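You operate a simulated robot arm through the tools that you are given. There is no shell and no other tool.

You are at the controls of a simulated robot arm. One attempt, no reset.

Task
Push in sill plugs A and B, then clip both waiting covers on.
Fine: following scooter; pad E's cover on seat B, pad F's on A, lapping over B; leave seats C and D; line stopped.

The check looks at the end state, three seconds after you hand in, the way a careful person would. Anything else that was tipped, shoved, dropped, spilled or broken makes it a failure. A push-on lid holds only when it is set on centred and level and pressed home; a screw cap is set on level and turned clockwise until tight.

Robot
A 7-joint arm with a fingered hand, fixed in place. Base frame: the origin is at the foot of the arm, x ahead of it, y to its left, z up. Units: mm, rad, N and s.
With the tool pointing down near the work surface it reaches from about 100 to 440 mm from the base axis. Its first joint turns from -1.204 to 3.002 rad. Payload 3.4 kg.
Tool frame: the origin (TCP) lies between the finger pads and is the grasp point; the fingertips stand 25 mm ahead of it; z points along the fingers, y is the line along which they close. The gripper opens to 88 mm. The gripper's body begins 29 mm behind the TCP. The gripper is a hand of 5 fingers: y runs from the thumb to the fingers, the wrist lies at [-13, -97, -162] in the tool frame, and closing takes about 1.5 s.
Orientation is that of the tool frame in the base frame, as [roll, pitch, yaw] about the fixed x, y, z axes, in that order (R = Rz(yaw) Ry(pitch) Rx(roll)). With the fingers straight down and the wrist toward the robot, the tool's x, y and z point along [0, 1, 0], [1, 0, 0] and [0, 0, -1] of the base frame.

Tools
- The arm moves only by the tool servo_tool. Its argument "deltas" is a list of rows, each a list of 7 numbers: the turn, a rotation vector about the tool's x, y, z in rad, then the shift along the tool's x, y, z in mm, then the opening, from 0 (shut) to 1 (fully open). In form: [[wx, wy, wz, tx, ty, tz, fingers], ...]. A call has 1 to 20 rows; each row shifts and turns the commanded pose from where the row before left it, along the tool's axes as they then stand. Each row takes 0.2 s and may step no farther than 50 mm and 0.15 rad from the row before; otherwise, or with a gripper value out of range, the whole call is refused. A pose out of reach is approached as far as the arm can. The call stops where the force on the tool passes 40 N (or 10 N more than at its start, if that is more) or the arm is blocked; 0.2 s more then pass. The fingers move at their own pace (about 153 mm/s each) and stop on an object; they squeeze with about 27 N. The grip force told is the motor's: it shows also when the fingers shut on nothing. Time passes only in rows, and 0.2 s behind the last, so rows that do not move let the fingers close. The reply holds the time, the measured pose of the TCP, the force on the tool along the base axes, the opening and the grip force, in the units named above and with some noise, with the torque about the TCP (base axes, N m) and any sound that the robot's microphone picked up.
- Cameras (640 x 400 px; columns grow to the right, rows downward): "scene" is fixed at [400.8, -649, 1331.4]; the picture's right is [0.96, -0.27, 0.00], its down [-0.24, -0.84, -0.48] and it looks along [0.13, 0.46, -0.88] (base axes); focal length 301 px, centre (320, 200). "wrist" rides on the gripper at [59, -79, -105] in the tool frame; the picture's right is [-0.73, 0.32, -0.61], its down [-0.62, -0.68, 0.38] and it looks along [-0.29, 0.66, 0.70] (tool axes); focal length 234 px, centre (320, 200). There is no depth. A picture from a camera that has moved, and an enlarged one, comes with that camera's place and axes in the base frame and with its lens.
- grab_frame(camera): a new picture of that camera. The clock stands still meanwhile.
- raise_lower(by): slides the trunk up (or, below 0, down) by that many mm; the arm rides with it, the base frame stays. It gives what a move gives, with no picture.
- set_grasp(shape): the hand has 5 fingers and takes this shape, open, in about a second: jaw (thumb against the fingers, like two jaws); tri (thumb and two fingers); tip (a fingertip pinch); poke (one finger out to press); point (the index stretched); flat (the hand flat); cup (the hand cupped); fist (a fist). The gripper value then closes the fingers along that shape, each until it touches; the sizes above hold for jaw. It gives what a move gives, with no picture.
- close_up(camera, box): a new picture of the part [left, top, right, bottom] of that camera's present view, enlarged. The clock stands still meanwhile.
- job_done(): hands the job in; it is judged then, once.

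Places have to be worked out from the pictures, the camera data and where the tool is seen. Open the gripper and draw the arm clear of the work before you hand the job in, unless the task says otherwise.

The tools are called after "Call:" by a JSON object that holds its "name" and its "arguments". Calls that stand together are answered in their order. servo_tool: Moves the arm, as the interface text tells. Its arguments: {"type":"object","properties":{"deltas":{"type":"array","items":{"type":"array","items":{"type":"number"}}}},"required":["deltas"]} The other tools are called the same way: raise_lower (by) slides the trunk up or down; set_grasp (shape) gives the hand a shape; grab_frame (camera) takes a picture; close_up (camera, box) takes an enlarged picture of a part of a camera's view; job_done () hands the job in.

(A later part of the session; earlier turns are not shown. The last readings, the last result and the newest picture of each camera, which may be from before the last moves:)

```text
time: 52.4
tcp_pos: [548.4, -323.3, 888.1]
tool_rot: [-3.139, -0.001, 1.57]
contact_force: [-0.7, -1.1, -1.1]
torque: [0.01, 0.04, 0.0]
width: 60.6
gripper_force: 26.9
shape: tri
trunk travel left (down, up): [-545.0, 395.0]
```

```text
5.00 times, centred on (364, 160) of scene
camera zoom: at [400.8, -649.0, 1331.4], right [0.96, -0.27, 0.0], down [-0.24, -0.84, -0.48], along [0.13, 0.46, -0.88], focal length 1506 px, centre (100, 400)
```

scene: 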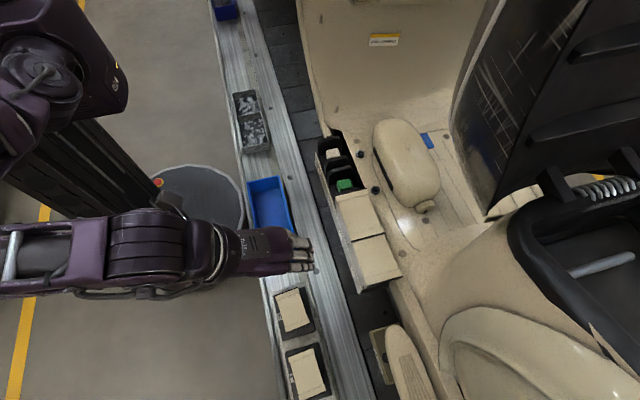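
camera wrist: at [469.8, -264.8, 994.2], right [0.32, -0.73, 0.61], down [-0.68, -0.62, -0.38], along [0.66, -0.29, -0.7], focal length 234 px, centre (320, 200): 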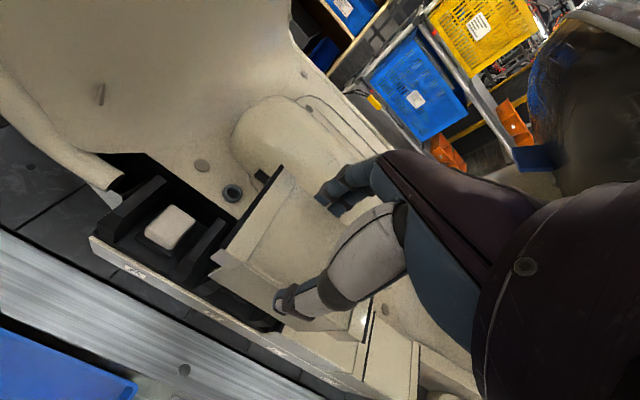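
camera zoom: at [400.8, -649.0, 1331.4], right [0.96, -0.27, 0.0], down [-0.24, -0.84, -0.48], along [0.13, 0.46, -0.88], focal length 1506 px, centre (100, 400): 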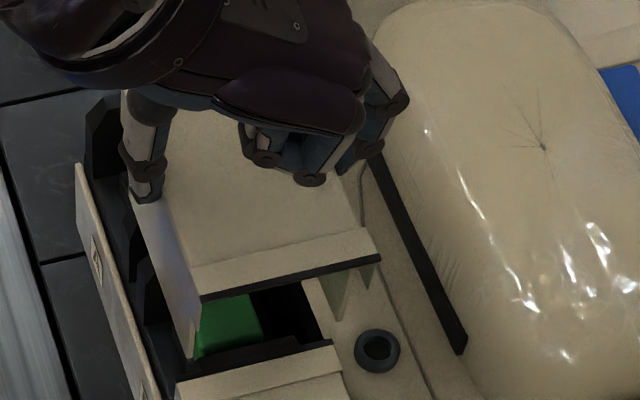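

Scene view puts the held cover's near edge at y ≈ -379 and x centre ≈ 548.7, close to the target. I'll take tight close-ups of the held edge, cover C and the B seat to align precisely.

Call:
{"name": "close_up", "arguments": {"camera": "scene", "box": [322, 155, 386, 195]}}

Call:
{"name": "close_up", "arguments": {"camera": "scene", "box": [330, 180, 394, 220]}}

Call:
{"name": "close_up", "arguments": {"camera": "scene", "box": [340, 215, 404, 255]}}

Call:
{"name": "close_up", "arguments": {"camera": "wrist", "box": [190, 150, 318, 230]}}

Call:
{"name": "close_up", "arguments": {"camera": "wrist", "box": [230, 230, 390, 330]}}

```text
10.00 times, centred on (354, 175) of scene
camera zoom: at [400.8, -649.0, 1331.4], right [0.96, -0.27, 0.0], down [-0.24, -0.84, -0.48], along [0.13, 0.46, -0.88], focal length 3012 px, centre (-20, 450)
```

zoom: 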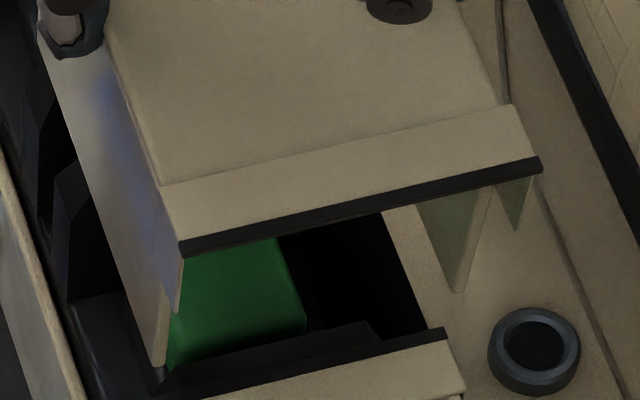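

```text
10.00 times, centred on (362, 200) of scene
camera zoom: at [400.8, -649.0, 1331.4], right [0.96, -0.27, 0.0], down [-0.24, -0.84, -0.48], along [0.13, 0.46, -0.88], focal length 3012 px, centre (-100, 200)
```

zoom: 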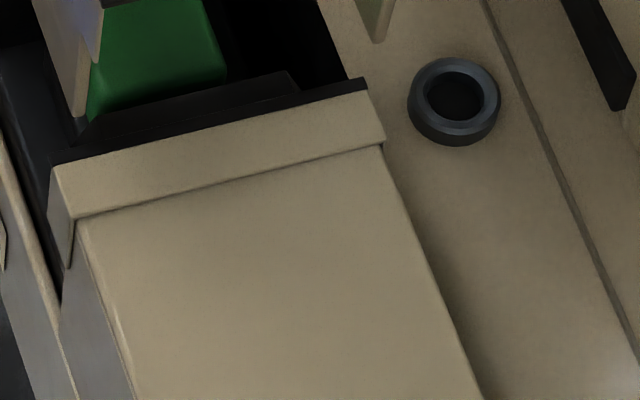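

```text
10.00 times, centred on (372, 235) of scene
camera zoom: at [400.8, -649.0, 1331.4], right [0.96, -0.27, 0.0], down [-0.24, -0.84, -0.48], along [0.13, 0.46, -0.88], focal length 3012 px, centre (-200, -150)
```

zoom: 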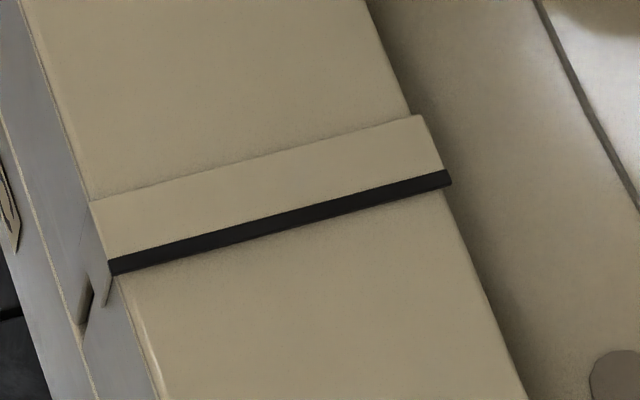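

```text
5.00 times, centred on (254, 190) of wrist
camera zoom: at [469.8, -264.8, 994.2], right [0.32, -0.73, 0.61], down [-0.68, -0.62, -0.38], along [0.66, -0.29, -0.7], focal length 1171 px, centre (650, 250)
```

zoom: 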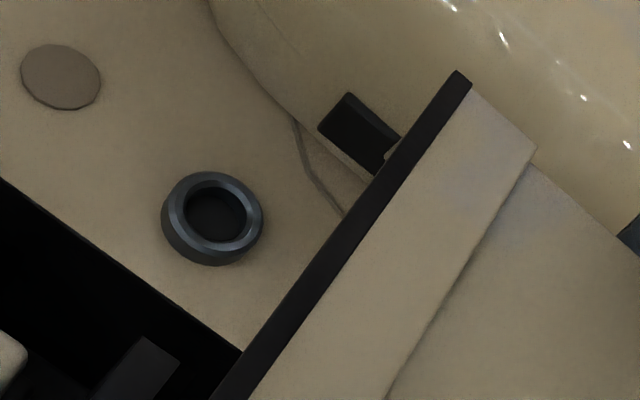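

```text
4.00 times, centred on (310, 280) of wrist
camera zoom: at [469.8, -264.8, 994.2], right [0.32, -0.73, 0.61], down [-0.68, -0.62, -0.38], along [0.66, -0.29, -0.7], focal length 937 px, centre (360, -120)
```

zoom: 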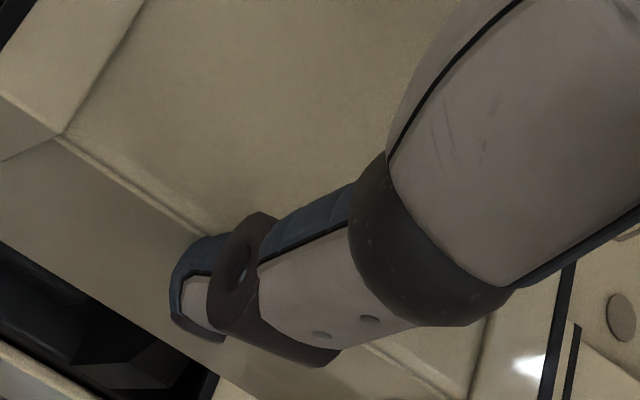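

Held cover: near edge y ≈ -379.1, x 514.8–582.0. Cover C's edges (x 514.1–582.3, near edge -466.3) plus the 87.3 mm pitch give a target near edge of -379.0, so it's aligned. I'll lower 28 mm and recheck before the skirts enter.

Call:
{"name": "servo_tool", "arguments": {"deltas": [[0, 0, 0, 0, 0, 5, 0.2], [0, 0, 0, 0, 0, 5, 0.2], [0, 0, 0, 0, 0, 5, 0.2], [0, 0, 0, 0, 0, 5, 0.2], [0, 0, 0, 0, 0, 4, 0.2], [0, 0, 0, 0, 0, 4, 0.2], [0, 0, 0, 0, 0, 0, 0.2]]}}

Call:
{"name": "close_up", "arguments": {"camera": "scene", "box": [322, 160, 386, 200]}}

Call:
{"name": "close_up", "arguments": {"camera": "wrist", "box": [190, 190, 350, 290]}}

```text
time: 54.0
tcp_pos: [548.3, -323.9, 859.2]
tool_rot: [-3.137, -0.001, 1.572]
contact_force: [-0.1, 0.2, -0.2]
torque: [0.0, -0.02, -0.03]
width: 59.9
gripper_force: 26.8
shape: tri
trunk travel left (down, up): [-545.0, 395.0]
```

```text
10.00 times, centred on (354, 180) of scene
camera zoom: at [400.8, -649.0, 1331.4], right [0.96, -0.27, 0.0], down [-0.24, -0.84, -0.48], along [0.13, 0.46, -0.88], focal length 3012 px, centre (-20, 400)
```

zoom: 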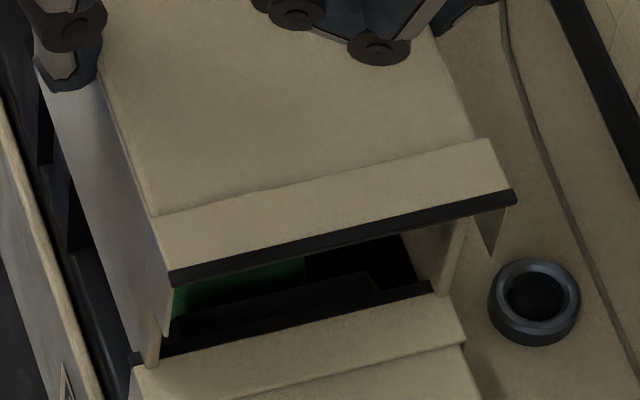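

```text
4.00 times, centred on (270, 240) of wrist
camera zoom: at [469.5, -264.4, 966.0], right [0.32, -0.73, 0.61], down [-0.68, -0.62, -0.38], along [0.66, -0.29, -0.7], focal length 937 px, centre (520, 40)
```

zoom: 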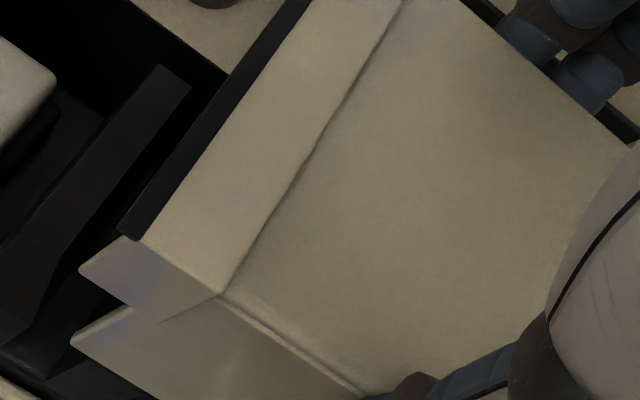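

Before the skirts engage I want to be sure of the seat pitch, since the skirt ends must clear cover C's band. Zooming on cover D's edge and on labels B, C and D.

Call:
{"name": "close_up", "arguments": {"camera": "scene", "box": [350, 250, 414, 290]}}

Call:
{"name": "close_up", "arguments": {"camera": "scene", "box": [315, 140, 363, 170]}}

Call:
{"name": "close_up", "arguments": {"camera": "scene", "box": [320, 175, 368, 205]}}

Call:
{"name": "close_up", "arguments": {"camera": "scene", "box": [330, 205, 426, 265]}}

```text
10.00 times, centred on (382, 270) of scene
camera zoom: at [400.8, -649.0, 1331.4], right [0.96, -0.27, 0.0], down [-0.24, -0.84, -0.48], along [0.13, 0.46, -0.88], focal length 3012 px, centre (-300, -500)
```

zoom: 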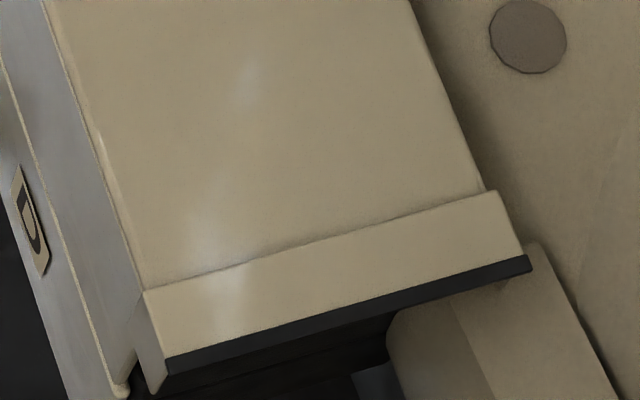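

```text
13.33 times, centred on (339, 155) of scene
camera zoom: at [400.8, -649.0, 1331.4], right [0.96, -0.27, 0.0], down [-0.24, -0.84, -0.48], along [0.13, 0.46, -0.88], focal length 4016 px, centre (67, 800)
```

zoom: 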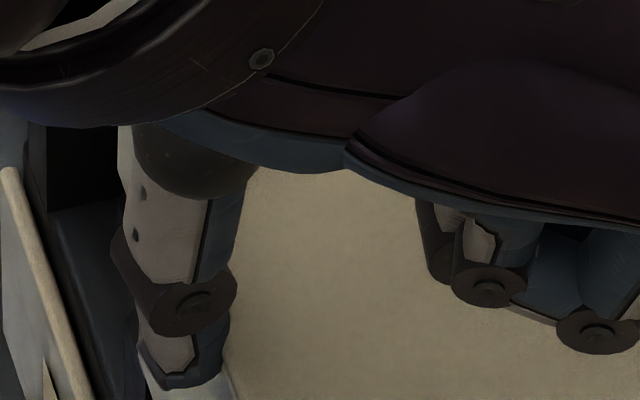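

```text
13.33 times, centred on (344, 190) of scene
camera zoom: at [400.8, -649.0, 1331.4], right [0.96, -0.27, 0.0], down [-0.24, -0.84, -0.48], along [0.13, 0.46, -0.88], focal length 4016 px, centre (0, 333)
```

zoom: 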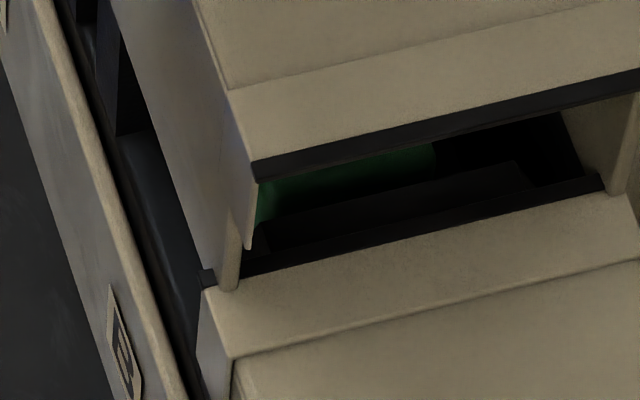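

```text
6.67 times, centred on (378, 235) of scene
camera zoom: at [400.8, -649.0, 1331.4], right [0.96, -0.27, 0.0], down [-0.24, -0.84, -0.48], along [0.13, 0.46, -0.88], focal length 2008 px, centre (-67, -33)
```

zoom: 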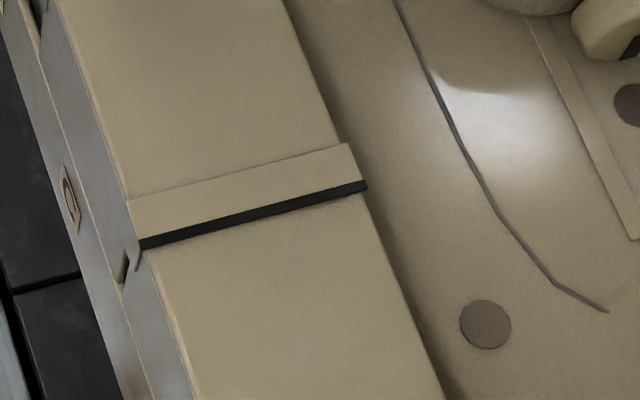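

Pitch from covers C/D is 87.9 mm, so the target near edge is about -378.3; the held one is at -378.9. I'll shift +1 mm in y (away from C) and look very closely at the skirt end versus C's band.

Call:
{"name": "servo_tool", "arguments": {"deltas": [[0, 0, 0, 1, 0, 0, 0.2], [0, 0, 0, 0, 0, 2, 0.2], [0, 0, 0, 0, 0, 0, 0.2]]}}

Call:
{"name": "close_up", "arguments": {"camera": "scene", "box": [326, 180, 350, 195]}}

Call:
{"name": "close_up", "arguments": {"camera": "scene", "box": [356, 172, 380, 187]}}

Call:
{"name": "close_up", "arguments": {"camera": "wrist", "box": [180, 240, 276, 300]}}

```text
time: 54.8
tcp_pos: [547.6, -321.8, 858.9]
tool_rot: [-3.139, -0.002, 1.57]
contact_force: [-0.4, -0.1, -1.0]
torque: [-0.03, 0.01, -0.04]
width: 60.0
gripper_force: 27.3
shape: tri
trunk travel left (down, up): [-545.0, 395.0]
```

```text
16.00 times, centred on (338, 188) of scene
camera zoom: at [400.8, -649.0, 1331.4], right [0.96, -0.27, 0.0], down [-0.24, -0.84, -0.48], along [0.13, 0.46, -0.88], focal length 4819 px, centre (32, 400)
```

zoom: 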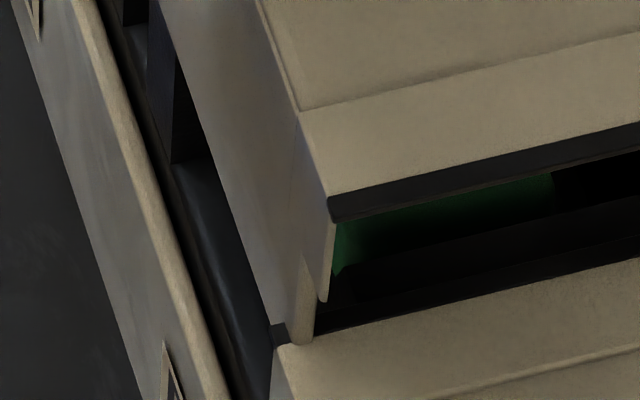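

```text
16.00 times, centred on (368, 180) of scene
camera zoom: at [400.8, -649.0, 1331.4], right [0.96, -0.27, 0.0], down [-0.24, -0.84, -0.48], along [0.13, 0.46, -0.88], focal length 4819 px, centre (-448, 528)
```

zoom: 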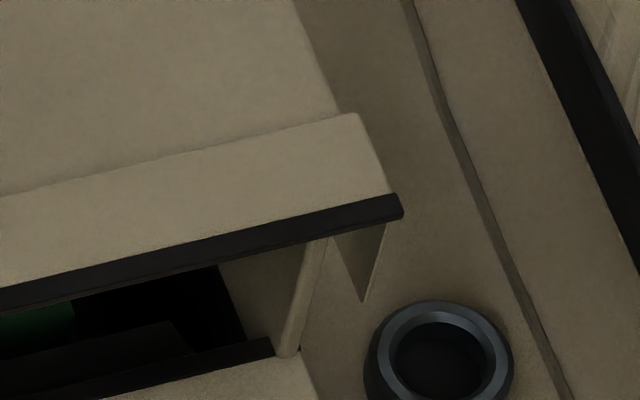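

```text
6.67 times, centred on (228, 270) of wrist
camera zoom: at [469.3, -263.4, 964.0], right [0.32, -0.73, 0.61], down [-0.68, -0.62, -0.38], along [0.66, -0.29, -0.7], focal length 1561 px, centre (933, -267)
```

zoom: 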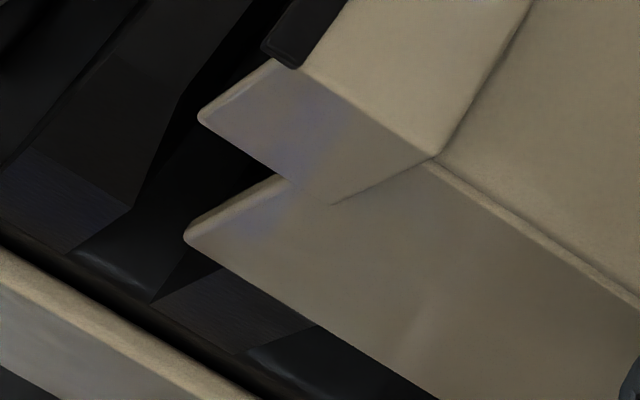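

The skirt end looks just clear of cover C's edge and there's no contact force. I'll lower in small steps, watching force.

Call:
{"name": "servo_tool", "arguments": {"deltas": [[0, 0, 0, 0, 0, 2, 0.2], [0, 0, 0, 0, 0, 2, 0.2], [0, 0, 0, 0, 0, 2, 0.2], [0, 0, 0, 0, 0, 2, 0.2], [0, 0, 0, 0, 0, 0, 0.2]]}}

Call:
{"name": "close_up", "arguments": {"camera": "scene", "box": [326, 180, 350, 195]}}

Call:
{"name": "close_up", "arguments": {"camera": "scene", "box": [322, 160, 386, 200]}}

```text
time: 56.0
tcp_pos: [548.7, -322.5, 850.7]
tool_rot: [-3.14, 0.0, 1.571]
contact_force: [-0.1, -0.4, -0.7]
torque: [0.03, 0.02, 0.03]
width: 60.0
gripper_force: 27.0
shape: tri
trunk travel left (down, up): [-545.0, 395.0]
```

```text
16.00 times, centred on (338, 188) of scene
camera zoom: at [400.8, -649.0, 1331.4], right [0.96, -0.27, 0.0], down [-0.24, -0.84, -0.48], along [0.13, 0.46, -0.88], focal length 4819 px, centre (32, 400)
```

zoom: 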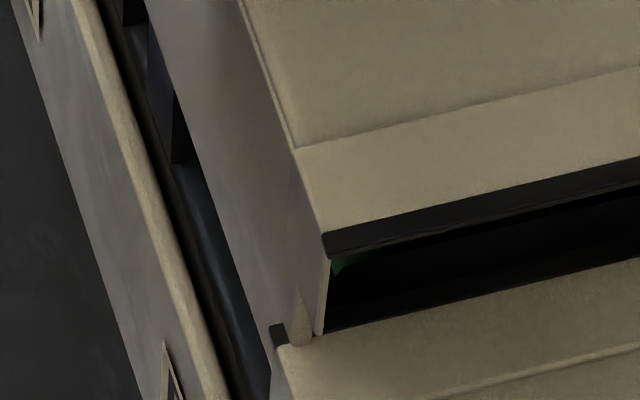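

```text
10.00 times, centred on (354, 180) of scene
camera zoom: at [400.8, -649.0, 1331.4], right [0.96, -0.27, 0.0], down [-0.24, -0.84, -0.48], along [0.13, 0.46, -0.88], focal length 3012 px, centre (-20, 400)
```

zoom: 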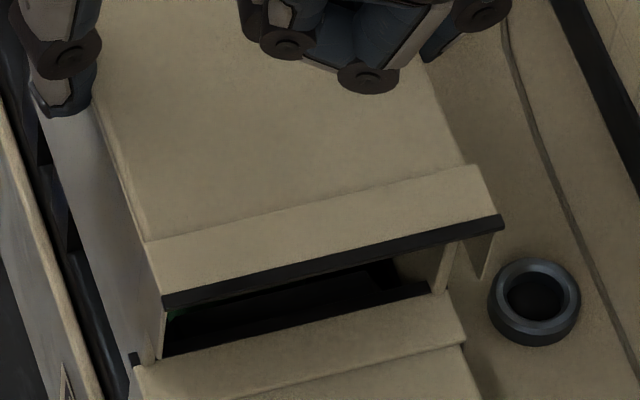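

No contact; the skirts are passing just beyond C's edge. Continuing down 10 mm.

Call:
{"name": "servo_tool", "arguments": {"deltas": [[0, 0, 0, 0, 0, 2, 0.2], [0, 0, 0, 0, 0, 2, 0.2], [0, 0, 0, 0, 0, 2, 0.2], [0, 0, 0, 0, 0, 2, 0.2], [0, 0, 0, 0, 0, 2, 0.2], [0, 0, 0, 0, 0, 0, 0.2]]}}

Call:
{"name": "close_up", "arguments": {"camera": "scene", "box": [322, 160, 386, 200]}}

Call:
{"name": "close_up", "arguments": {"camera": "wrist", "box": [190, 190, 350, 290]}}

```text
time: 57.4
tcp_pos: [548.4, -322.3, 839.1]
tool_rot: [-3.14, 0.0, 1.572]
contact_force: [0.1, -0.1, -1.6]
torque: [0.01, 0.02, 0.02]
width: 60.4
gripper_force: 26.8
shape: tri
trunk travel left (down, up): [-545.0, 395.0]
```

```text
10.00 times, centred on (354, 180) of scene
camera zoom: at [400.8, -649.0, 1331.4], right [0.96, -0.27, 0.0], down [-0.24, -0.84, -0.48], along [0.13, 0.46, -0.88], focal length 3012 px, centre (-20, 400)
```

zoom: 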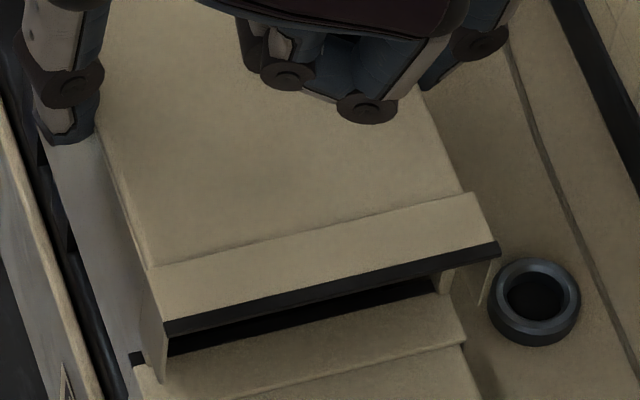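

```text
4.00 times, centred on (270, 240) of wrist
camera zoom: at [470.0, -263.7, 945.8], right [0.32, -0.73, 0.61], down [-0.68, -0.62, -0.38], along [0.66, -0.29, -0.7], focal length 937 px, centre (520, 40)
```

zoom: 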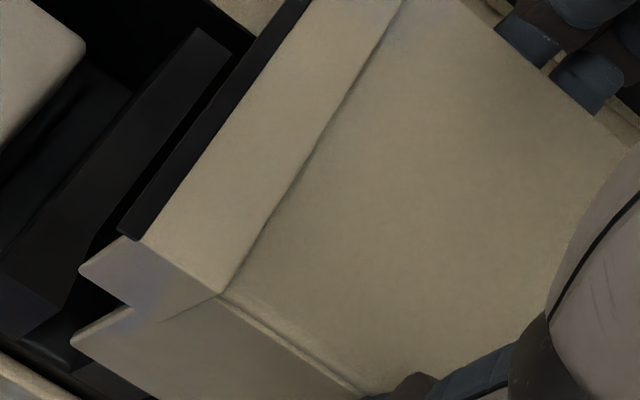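

Still free. Continuing 12 mm more.

Call:
{"name": "servo_tool", "arguments": {"deltas": [[0, 0, 0, 0, 0, 2, 0.2], [0, 0, 0, 0, 0, 2, 0.2], [0, 0, 0, 0, 0, 2, 0.2], [0, 0, 0, 0, 0, 2, 0.2], [0, 0, 0, 0, 0, 2, 0.2], [0, 0, 0, 0, 0, 2, 0.2], [0, 0, 0, 0, 0, 0, 0.2]]}}

Call:
{"name": "close_up", "arguments": {"camera": "scene", "box": [322, 160, 386, 200]}}

Call:
{"name": "close_up", "arguments": {"camera": "wrist", "box": [190, 190, 350, 290]}}

```text
time: 59.0
tcp_pos: [549.2, -322.4, 830.1]
tool_rot: [-3.14, -0.002, 1.571]
contact_force: [0.5, 0.2, -1.1]
torque: [0.04, 0.02, -0.03]
width: 59.9
gripper_force: 26.8
shape: tri
trunk travel left (down, up): [-545.0, 395.0]
```

```text
10.00 times, centred on (354, 180) of scene
camera zoom: at [400.8, -649.0, 1331.4], right [0.96, -0.27, 0.0], down [-0.24, -0.84, -0.48], along [0.13, 0.46, -0.88], focal length 3012 px, centre (-20, 400)
```

zoom: 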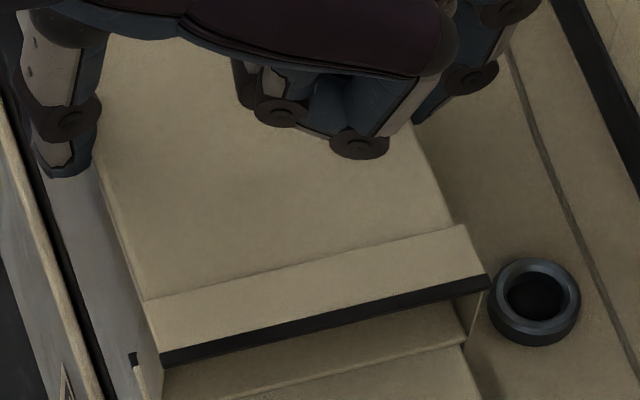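

```text
4.00 times, centred on (270, 240) of wrist
camera zoom: at [469.8, -263.9, 934.0], right [0.32, -0.73, 0.61], down [-0.68, -0.62, -0.38], along [0.66, -0.29, -0.7], focal length 937 px, centre (520, 40)
```

zoom: 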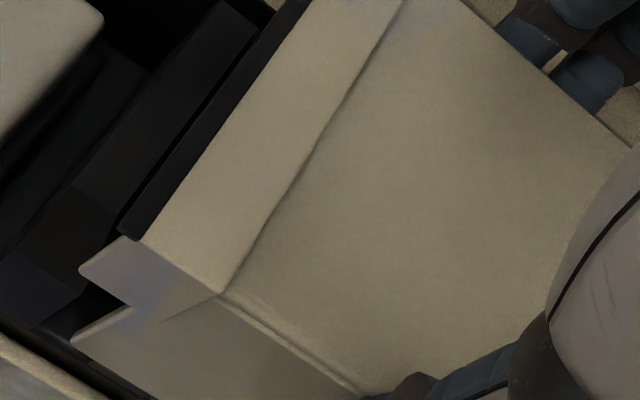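

Free and aligned at TCP z = 829; about 27 mm to go. Lowering 14 mm more.

Call:
{"name": "servo_tool", "arguments": {"deltas": [[0, 0, 0, 0, 0, 2, 0.2], [0, 0, 0, 0, 0, 2, 0.2], [0, 0, 0, 0, 0, 2, 0.2], [0, 0, 0, 0, 0, 2, 0.2], [0, 0, 0, 0, 0, 2, 0.2], [0, 0, 0, 0, 0, 2, 0.2], [0, 0, 0, 0, 0, 2, 0.2], [0, 0, 0, 0, 0, 0, 0.2]]}}

Call:
{"name": "close_up", "arguments": {"camera": "scene", "box": [322, 165, 386, 205]}}

Call:
{"name": "close_up", "arguments": {"camera": "wrist", "box": [180, 180, 340, 280]}}

```text
time: 60.8
tcp_pos: [548.1, -323.2, 815.3]
tool_rot: [-3.14, 0.0, 1.571]
contact_force: [-0.1, -0.3, -1.2]
torque: [0.02, -0.02, 0.0]
width: 60.4
gripper_force: 27.0
shape: tri
trunk travel left (down, up): [-545.0, 395.0]
```

```text
10.00 times, centred on (354, 185) of scene
camera zoom: at [400.8, -649.0, 1331.4], right [0.96, -0.27, 0.0], down [-0.24, -0.84, -0.48], along [0.13, 0.46, -0.88], focal length 3012 px, centre (-20, 350)
```

zoom: 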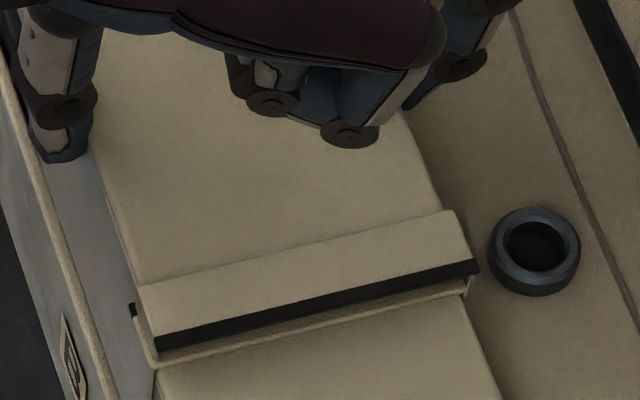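

```text
4.00 times, centred on (260, 230) of wrist
camera zoom: at [469.4, -263.6, 919.9], right [0.32, -0.73, 0.61], down [-0.68, -0.62, -0.38], along [0.66, -0.29, -0.7], focal length 937 px, centre (560, 80)
```

zoom: 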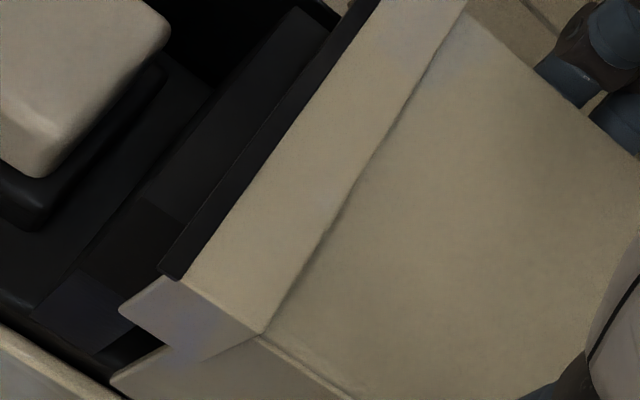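

About 13 mm to go, lap lining up over C's band. Continuing in 1.5 mm steps.

Call:
{"name": "servo_tool", "arguments": {"deltas": [[0, 0, 0, 0, 0, 1.5, 0.2], [0, 0, 0, 0, 0, 1.5, 0.2], [0, 0, 0, 0, 0, 1.5, 0.2], [0, 0, 0, 0, 0, 1.5, 0.2], [0, 0, 0, 0, 0, 1.5, 0.2], [0, 0, 0, 0, 0, 0, 0.2]]}}

Call:
{"name": "close_up", "arguments": {"camera": "scene", "box": [322, 165, 386, 205]}}

Call:
{"name": "close_up", "arguments": {"camera": "wrist", "box": [180, 180, 340, 280]}}

```text
time: 62.2
tcp_pos: [547.5, -322.8, 807.8]
tool_rot: [-3.141, -0.001, 1.571]
contact_force: [-1.3, 0.6, 2.8]
torque: [-0.07, 0.01, -0.01]
width: 59.9
gripper_force: 26.6
shape: tri
trunk travel left (down, up): [-545.0, 395.0]
```

```text
10.00 times, centred on (354, 185) of scene
camera zoom: at [400.8, -649.0, 1331.4], right [0.96, -0.27, 0.0], down [-0.24, -0.84, -0.48], along [0.13, 0.46, -0.88], focal length 3012 px, centre (-20, 350)
```

zoom: 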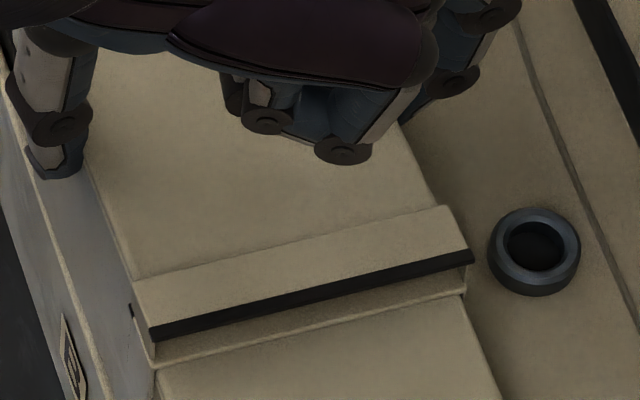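

```text
4.00 times, centred on (260, 230) of wrist
camera zoom: at [468.9, -263.3, 913.3], right [0.32, -0.73, 0.61], down [-0.68, -0.62, -0.38], along [0.66, -0.29, -0.7], focal length 937 px, centre (560, 80)
```

zoom: 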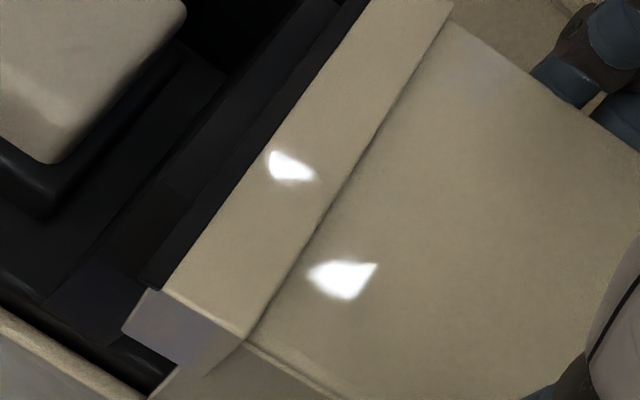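

Contact just began (about 4 N) and the cover has tipped in the grip: its near end is up ~7°. I'll look closely at how C laps over D, and at where B's cover is touching.

Call:
{"name": "close_up", "arguments": {"camera": "scene", "box": [344, 232, 368, 247]}}

Call:
{"name": "close_up", "arguments": {"camera": "scene", "box": [374, 222, 398, 237]}}

Call:
{"name": "close_up", "arguments": {"camera": "scene", "box": [326, 188, 350, 203]}}

Call:
{"name": "close_up", "arguments": {"camera": "scene", "box": [356, 180, 380, 195]}}

Call:
{"name": "close_up", "arguments": {"camera": "wrist", "box": [180, 240, 276, 300]}}

Call:
{"name": "close_up", "arguments": {"camera": "wrist", "box": [290, 280, 400, 400]}}

```text
16.00 times, centred on (356, 240) of scene
camera zoom: at [400.8, -649.0, 1331.4], right [0.96, -0.27, 0.0], down [-0.24, -0.84, -0.48], along [0.13, 0.46, -0.88], focal length 4819 px, centre (-256, -432)
```

zoom: 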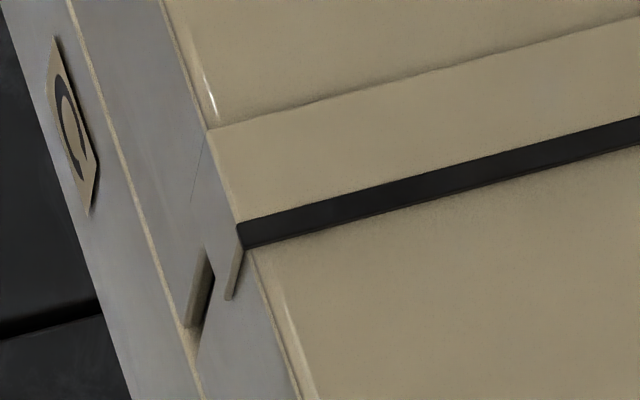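

```text
16.00 times, centred on (386, 230) of scene
camera zoom: at [400.8, -649.0, 1331.4], right [0.96, -0.27, 0.0], down [-0.24, -0.84, -0.48], along [0.13, 0.46, -0.88], focal length 4819 px, centre (-736, -272)
```

zoom: 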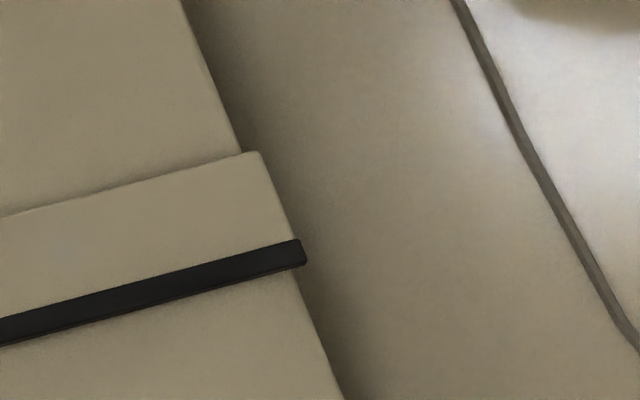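

```text
16.00 times, centred on (338, 196) of scene
camera zoom: at [400.8, -649.0, 1331.4], right [0.96, -0.27, 0.0], down [-0.24, -0.84, -0.48], along [0.13, 0.46, -0.88], focal length 4819 px, centre (32, 272)
```

zoom: 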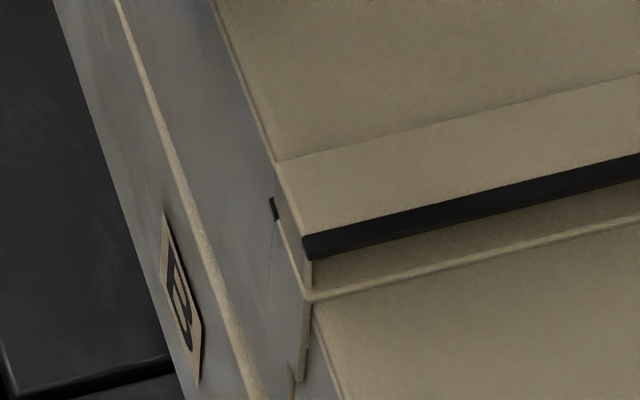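

```text
16.00 times, centred on (368, 188) of scene
camera zoom: at [400.8, -649.0, 1331.4], right [0.96, -0.27, 0.0], down [-0.24, -0.84, -0.48], along [0.13, 0.46, -0.88], focal length 4819 px, centre (-448, 400)
```

zoom: 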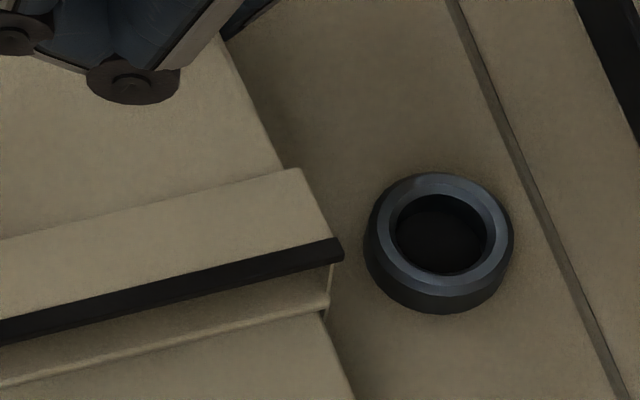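

```text
6.67 times, centred on (228, 270) of wrist
camera zoom: at [468.9, -263.3, 913.3], right [0.32, -0.73, 0.61], down [-0.68, -0.62, -0.38], along [0.66, -0.29, -0.7], focal length 1561 px, centre (933, -267)
```

zoom: 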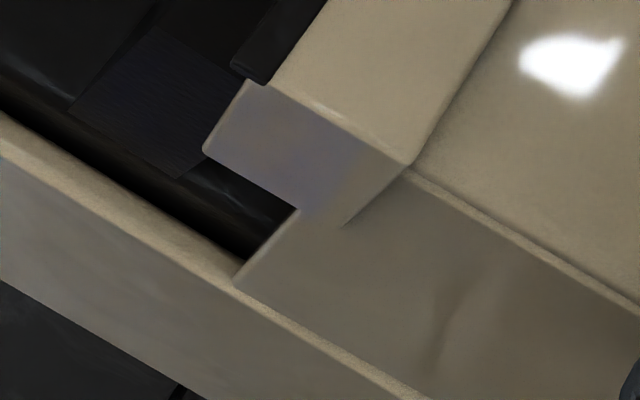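

```text
3.33 times, centred on (345, 340) of wrist
camera zoom: at [468.9, -263.3, 913.3], right [0.32, -0.73, 0.61], down [-0.68, -0.62, -0.38], along [0.66, -0.29, -0.7], focal length 781 px, centre (237, -267)
```

zoom: 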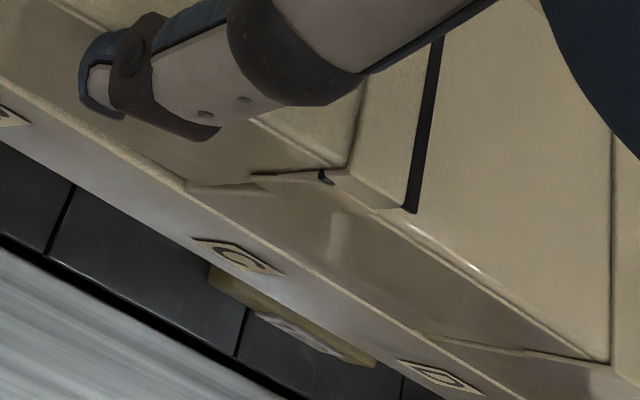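

The near end appears to have caught about 13 mm above home, while the far end went down; C/D shows the lap edge should sit about 1 mm further toward −y. I'll lift 10 mm to free it and measure the tilt.

Call:
{"name": "servo_tool", "arguments": {"deltas": [[0, 0, 0, 0, 0, -3, 0.2], [0, 0, 0, 0, 0, -4, 0.2], [0, 0, 0, 0, 0, -5, 0.2], [0, 0, 0, 0, 0, -5, 0.2], [0, 0, 0, 0, 0, 0, 0.2]]}}

Call:
{"name": "close_up", "arguments": {"camera": "wrist", "box": [180, 180, 340, 280]}}

Call:
{"name": "close_up", "arguments": {"camera": "scene", "box": [322, 165, 386, 205]}}

Call:
{"name": "close_up", "arguments": {"camera": "wrist", "box": [180, 240, 276, 300]}}

```text
time: 63.4
tcp_pos: [548.4, -322.6, 824.0]
tool_rot: [-3.141, 0.001, 1.57]
contact_force: [0.3, 0.4, -0.6]
torque: [-0.01, -0.02, -0.02]
width: 59.9
gripper_force: 26.9
shape: tri
trunk travel left (down, up): [-545.0, 395.0]
```

```text
4.00 times, centred on (260, 230) of wrist
camera zoom: at [469.9, -263.3, 929.7], right [0.32, -0.73, 0.61], down [-0.68, -0.62, -0.38], along [0.66, -0.29, -0.7], focal length 937 px, centre (560, 80)
```

zoom: 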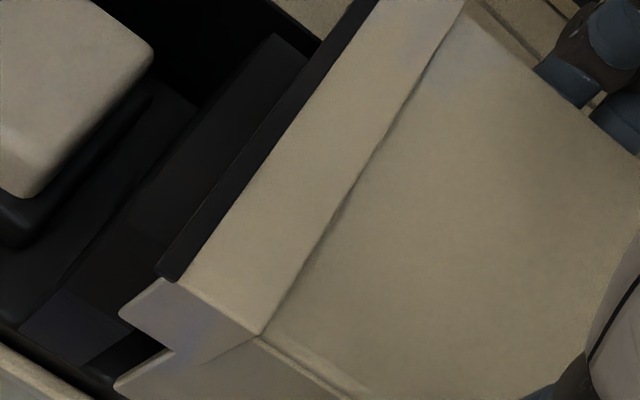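

```text
10.00 times, centred on (354, 185) of scene
camera zoom: at [400.8, -649.0, 1331.4], right [0.96, -0.27, 0.0], down [-0.24, -0.84, -0.48], along [0.13, 0.46, -0.88], focal length 3012 px, centre (-20, 350)
```

zoom: 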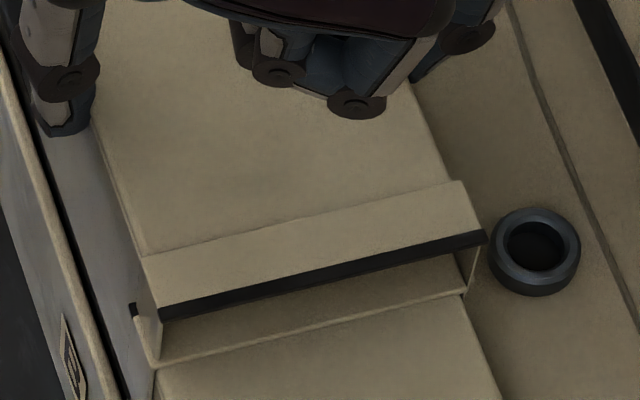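

```text
6.67 times, centred on (228, 270) of wrist
camera zoom: at [469.9, -263.3, 929.7], right [0.32, -0.73, 0.61], down [-0.68, -0.62, -0.38], along [0.66, -0.29, -0.7], focal length 1561 px, centre (933, -267)
```

zoom: 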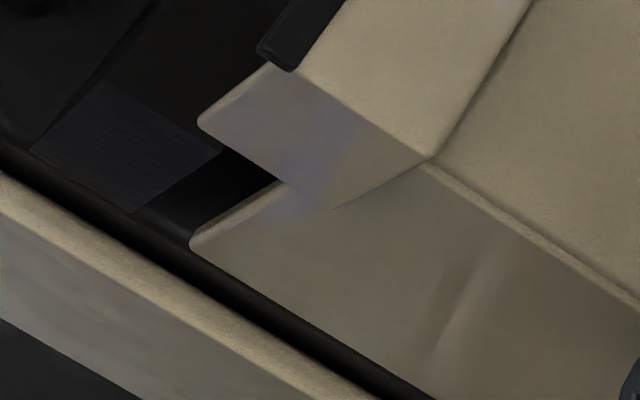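

The tilt was elastic and has sprung back. To understand the lap fit I'll compare the far and near band shapes on F's identical cover at high zoom.

Call:
{"name": "close_up", "arguments": {"camera": "scene", "box": [280, 340, 304, 355]}}

Call:
{"name": "close_up", "arguments": {"camera": "scene", "box": [304, 340, 328, 355]}}

Call:
{"name": "close_up", "arguments": {"camera": "scene", "box": [290, 384, 314, 399]}}

Call:
{"name": "close_up", "arguments": {"camera": "scene", "box": [312, 380, 336, 395]}}

Call:
{"name": "close_up", "arguments": {"camera": "scene", "box": [278, 345, 342, 400]}}

```text
16.00 times, centred on (292, 348) of scene
camera zoom: at [400.8, -649.0, 1331.4], right [0.96, -0.27, 0.0], down [-0.24, -0.84, -0.48], along [0.13, 0.46, -0.88], focal length 4819 px, centre (768, -2160)
```

zoom: 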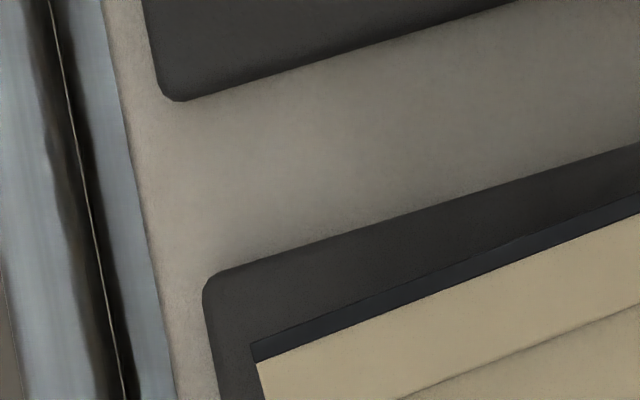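

```text
16.00 times, centred on (316, 348) of scene
camera zoom: at [400.8, -649.0, 1331.4], right [0.96, -0.27, 0.0], down [-0.24, -0.84, -0.48], along [0.13, 0.46, -0.88], focal length 4819 px, centre (384, -2160)
```

zoom: 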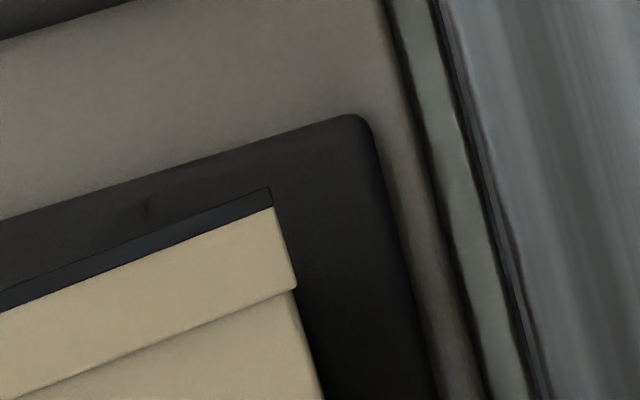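

```text
16.00 times, centred on (302, 392) of scene
camera zoom: at [400.8, -649.0, 1331.4], right [0.96, -0.27, 0.0], down [-0.24, -0.84, -0.48], along [0.13, 0.46, -0.88], focal length 4819 px, centre (608, -2864)
```

zoom: 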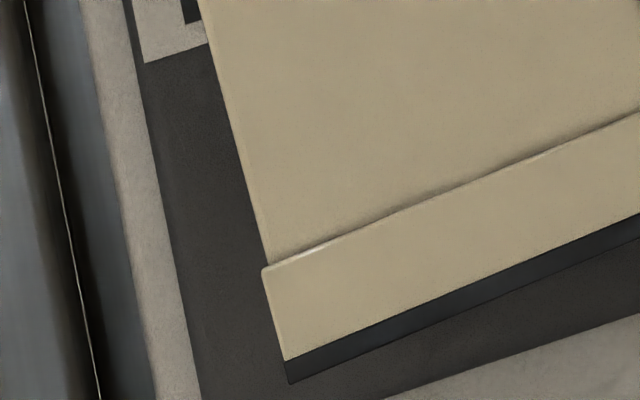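

```text
16.00 times, centred on (324, 388) of scene
camera zoom: at [400.8, -649.0, 1331.4], right [0.96, -0.27, 0.0], down [-0.24, -0.84, -0.48], along [0.13, 0.46, -0.88], focal length 4819 px, centre (256, -2800)
```

zoom: 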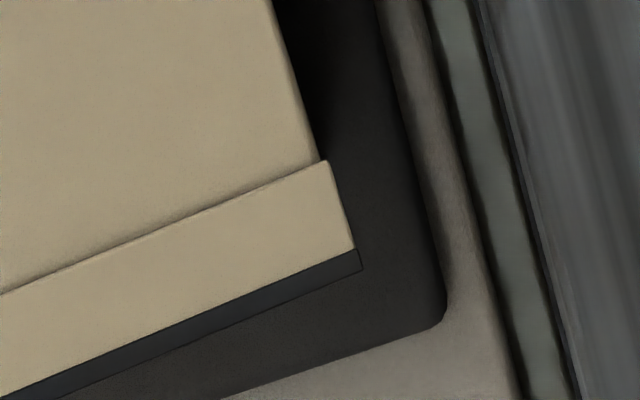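

```text
7.27 times, centred on (310, 372) of scene
camera zoom: at [400.8, -649.0, 1331.4], right [0.96, -0.27, 0.0], down [-0.24, -0.84, -0.48], along [0.13, 0.46, -0.88], focal length 2191 px, centre (393, -1054)
```

zoom: 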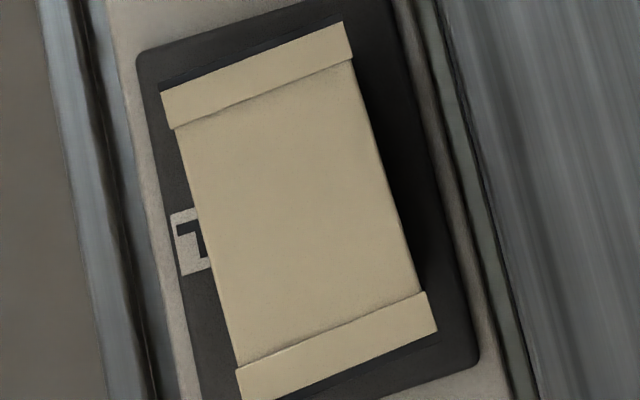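

Re-triangulating cover C from two views puts its top at z ≈ 794 (level) and its centre at x ≈ 546.9, y ≈ -418.1. So seat B's cover centre should be ≈ (546.9, -330.2), and mine is ~1–1.5 mm too far +x and ~1.8 mm too far +y. I'll shift it and recheck.

Call:
{"name": "servo_tool", "arguments": {"deltas": [[0, 0, 0, -0.9, -0.6, 0, 0.2], [0, 0, 0, -0.9, -0.6, 0, 0.2], [0, 0, 0, 0, 0, 0, 0.2], [0, 0, 0, 0, 0, 0, 0.2]]}}

Call:
{"name": "close_up", "arguments": {"camera": "scene", "box": [322, 165, 386, 205]}}

Call:
{"name": "close_up", "arguments": {"camera": "wrist", "box": [180, 180, 340, 280]}}

Call:
{"name": "close_up", "arguments": {"camera": "scene", "box": [326, 188, 350, 203]}}

```text
time: 64.4
tcp_pos: [546.3, -324.1, 823.5]
tool_rot: [3.142, 0.001, 1.571]
contact_force: [-0.1, -0.3, -1.5]
torque: [0.0, 0.0, 0.0]
width: 60.0
gripper_force: 26.8
shape: tri
trunk travel left (down, up): [-545.0, 395.0]
```

```text
10.00 times, centred on (354, 185) of scene
camera zoom: at [400.8, -649.0, 1331.4], right [0.96, -0.27, 0.0], down [-0.24, -0.84, -0.48], along [0.13, 0.46, -0.88], focal length 3012 px, centre (-20, 350)
```

zoom: 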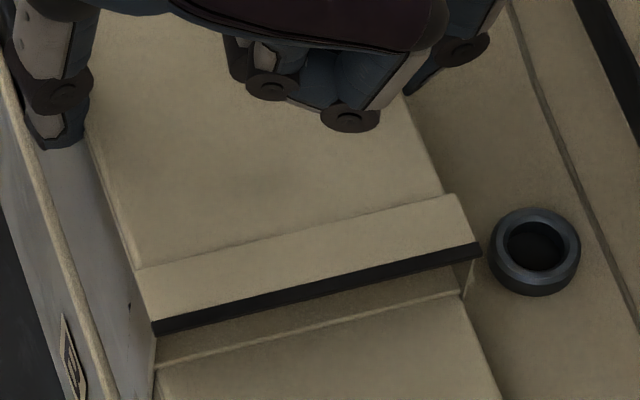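

```text
4.00 times, centred on (260, 230) of wrist
camera zoom: at [467.8, -265.7, 929.3], right [0.32, -0.73, 0.61], down [-0.68, -0.62, -0.38], along [0.66, -0.29, -0.7], focal length 937 px, centre (560, 80)
```

zoom: 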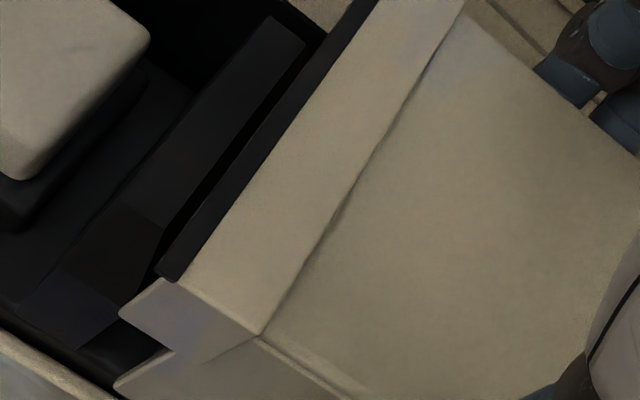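

```text
16.00 times, centred on (338, 196) of scene
camera zoom: at [400.8, -649.0, 1331.4], right [0.96, -0.27, 0.0], down [-0.24, -0.84, -0.48], along [0.13, 0.46, -0.88], focal length 4819 px, centre (32, 272)
```

zoom: 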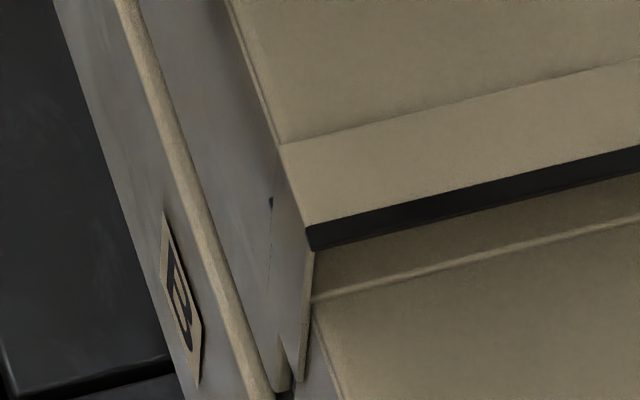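

Now both views bracket the target within ~0.8 mm. Lowering again in 1.5 mm steps and checking for tilt.

Call:
{"name": "servo_tool", "arguments": {"deltas": [[0, 0, 0, 0, 0, 2, 0.2], [0, 0, 0, 0, 0, 2, 0.2], [0, 0, 0, 0, 0, 2, 0.2], [0, 0, 0, 0, 0, 2, 0.2], [0, 0, 0, 0, 0, 1.5, 0.2], [0, 0, 0, 0, 0, 1.5, 0.2], [0, 0, 0, 0, 0, 0, 0.2]]}}

Call:
{"name": "close_up", "arguments": {"camera": "scene", "box": [322, 165, 386, 205]}}

Call:
{"name": "close_up", "arguments": {"camera": "wrist", "box": [180, 180, 340, 280]}}

```text
time: 66.0
tcp_pos: [546.2, -323.8, 813.6]
tool_rot: [-3.141, 0.0, 1.571]
contact_force: [-0.4, -0.8, -0.6]
torque: [0.0, 0.02, 0.0]
width: 60.0
gripper_force: 27.1
shape: tri
trunk travel left (down, up): [-545.0, 395.0]
```

```text
10.00 times, centred on (354, 185) of scene
camera zoom: at [400.8, -649.0, 1331.4], right [0.96, -0.27, 0.0], down [-0.24, -0.84, -0.48], along [0.13, 0.46, -0.88], focal length 3012 px, centre (-20, 350)
```

zoom: 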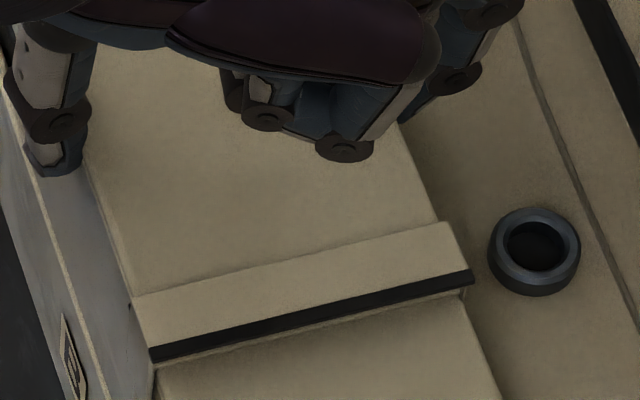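

```text
4.00 times, centred on (260, 230) of wrist
camera zoom: at [467.8, -265.8, 918.8], right [0.32, -0.73, 0.61], down [-0.68, -0.62, -0.38], along [0.66, -0.29, -0.7], focal length 937 px, centre (560, 80)
```

zoom: 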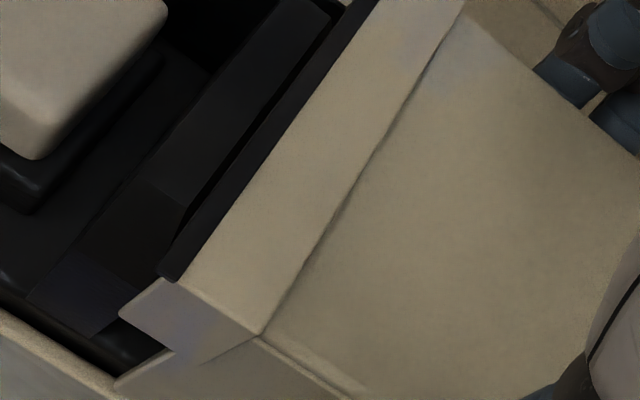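

Free at TCP z = 813.8 and level. Continuing with 1 mm steps.

Call:
{"name": "servo_tool", "arguments": {"deltas": [[0, 0, 0, 0, 0, 1, 0.2], [0, 0, 0, 0, 0, 1, 0.2], [0, 0, 0, 0, 0, 1, 0.2], [0, 0, 0, 0, 0, 1, 0.2], [0, 0, 0, 0, 0, 0, 0.2]]}}

Call:
{"name": "close_up", "arguments": {"camera": "scene", "box": [322, 165, 386, 205]}}

Call:
{"name": "close_up", "arguments": {"camera": "wrist", "box": [180, 180, 340, 280]}}

```text
time: 67.2
tcp_pos: [546.8, -324.7, 808.0]
tool_rot: [-3.138, 0.001, 1.573]
contact_force: [-2.9, 0.5, 4.3]
torque: [-0.01, -0.01, 0.01]
width: 59.9
gripper_force: 27.0
shape: tri
trunk travel left (down, up): [-545.0, 395.0]
```

```text
10.00 times, centred on (354, 185) of scene
camera zoom: at [400.8, -649.0, 1331.4], right [0.96, -0.27, 0.0], down [-0.24, -0.84, -0.48], along [0.13, 0.46, -0.88], focal length 3012 px, centre (-20, 350)
```

zoom: 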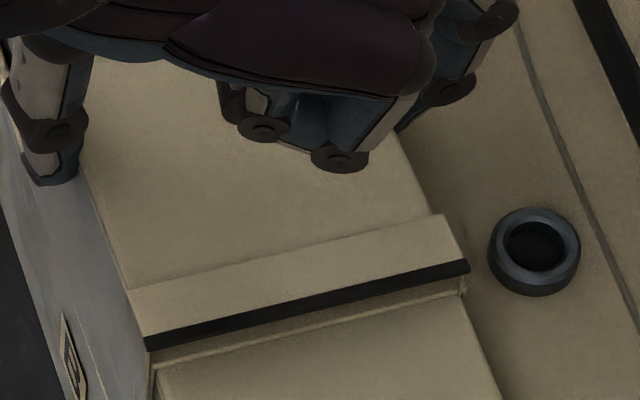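

```text
4.00 times, centred on (260, 230) of wrist
camera zoom: at [467.7, -265.2, 914.0], right [0.33, -0.73, 0.61], down [-0.68, -0.62, -0.38], along [0.65, -0.29, -0.7], focal length 937 px, centre (560, 80)
```

zoom: 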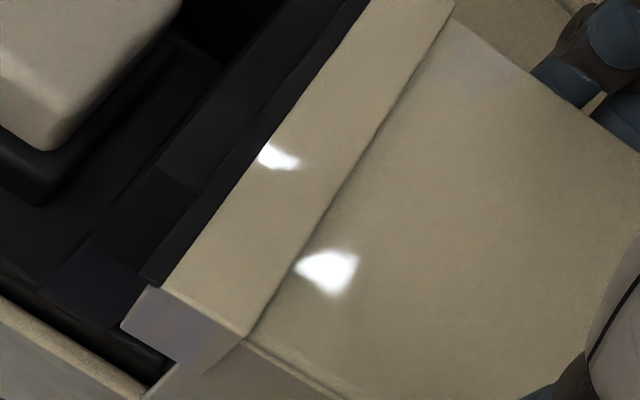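

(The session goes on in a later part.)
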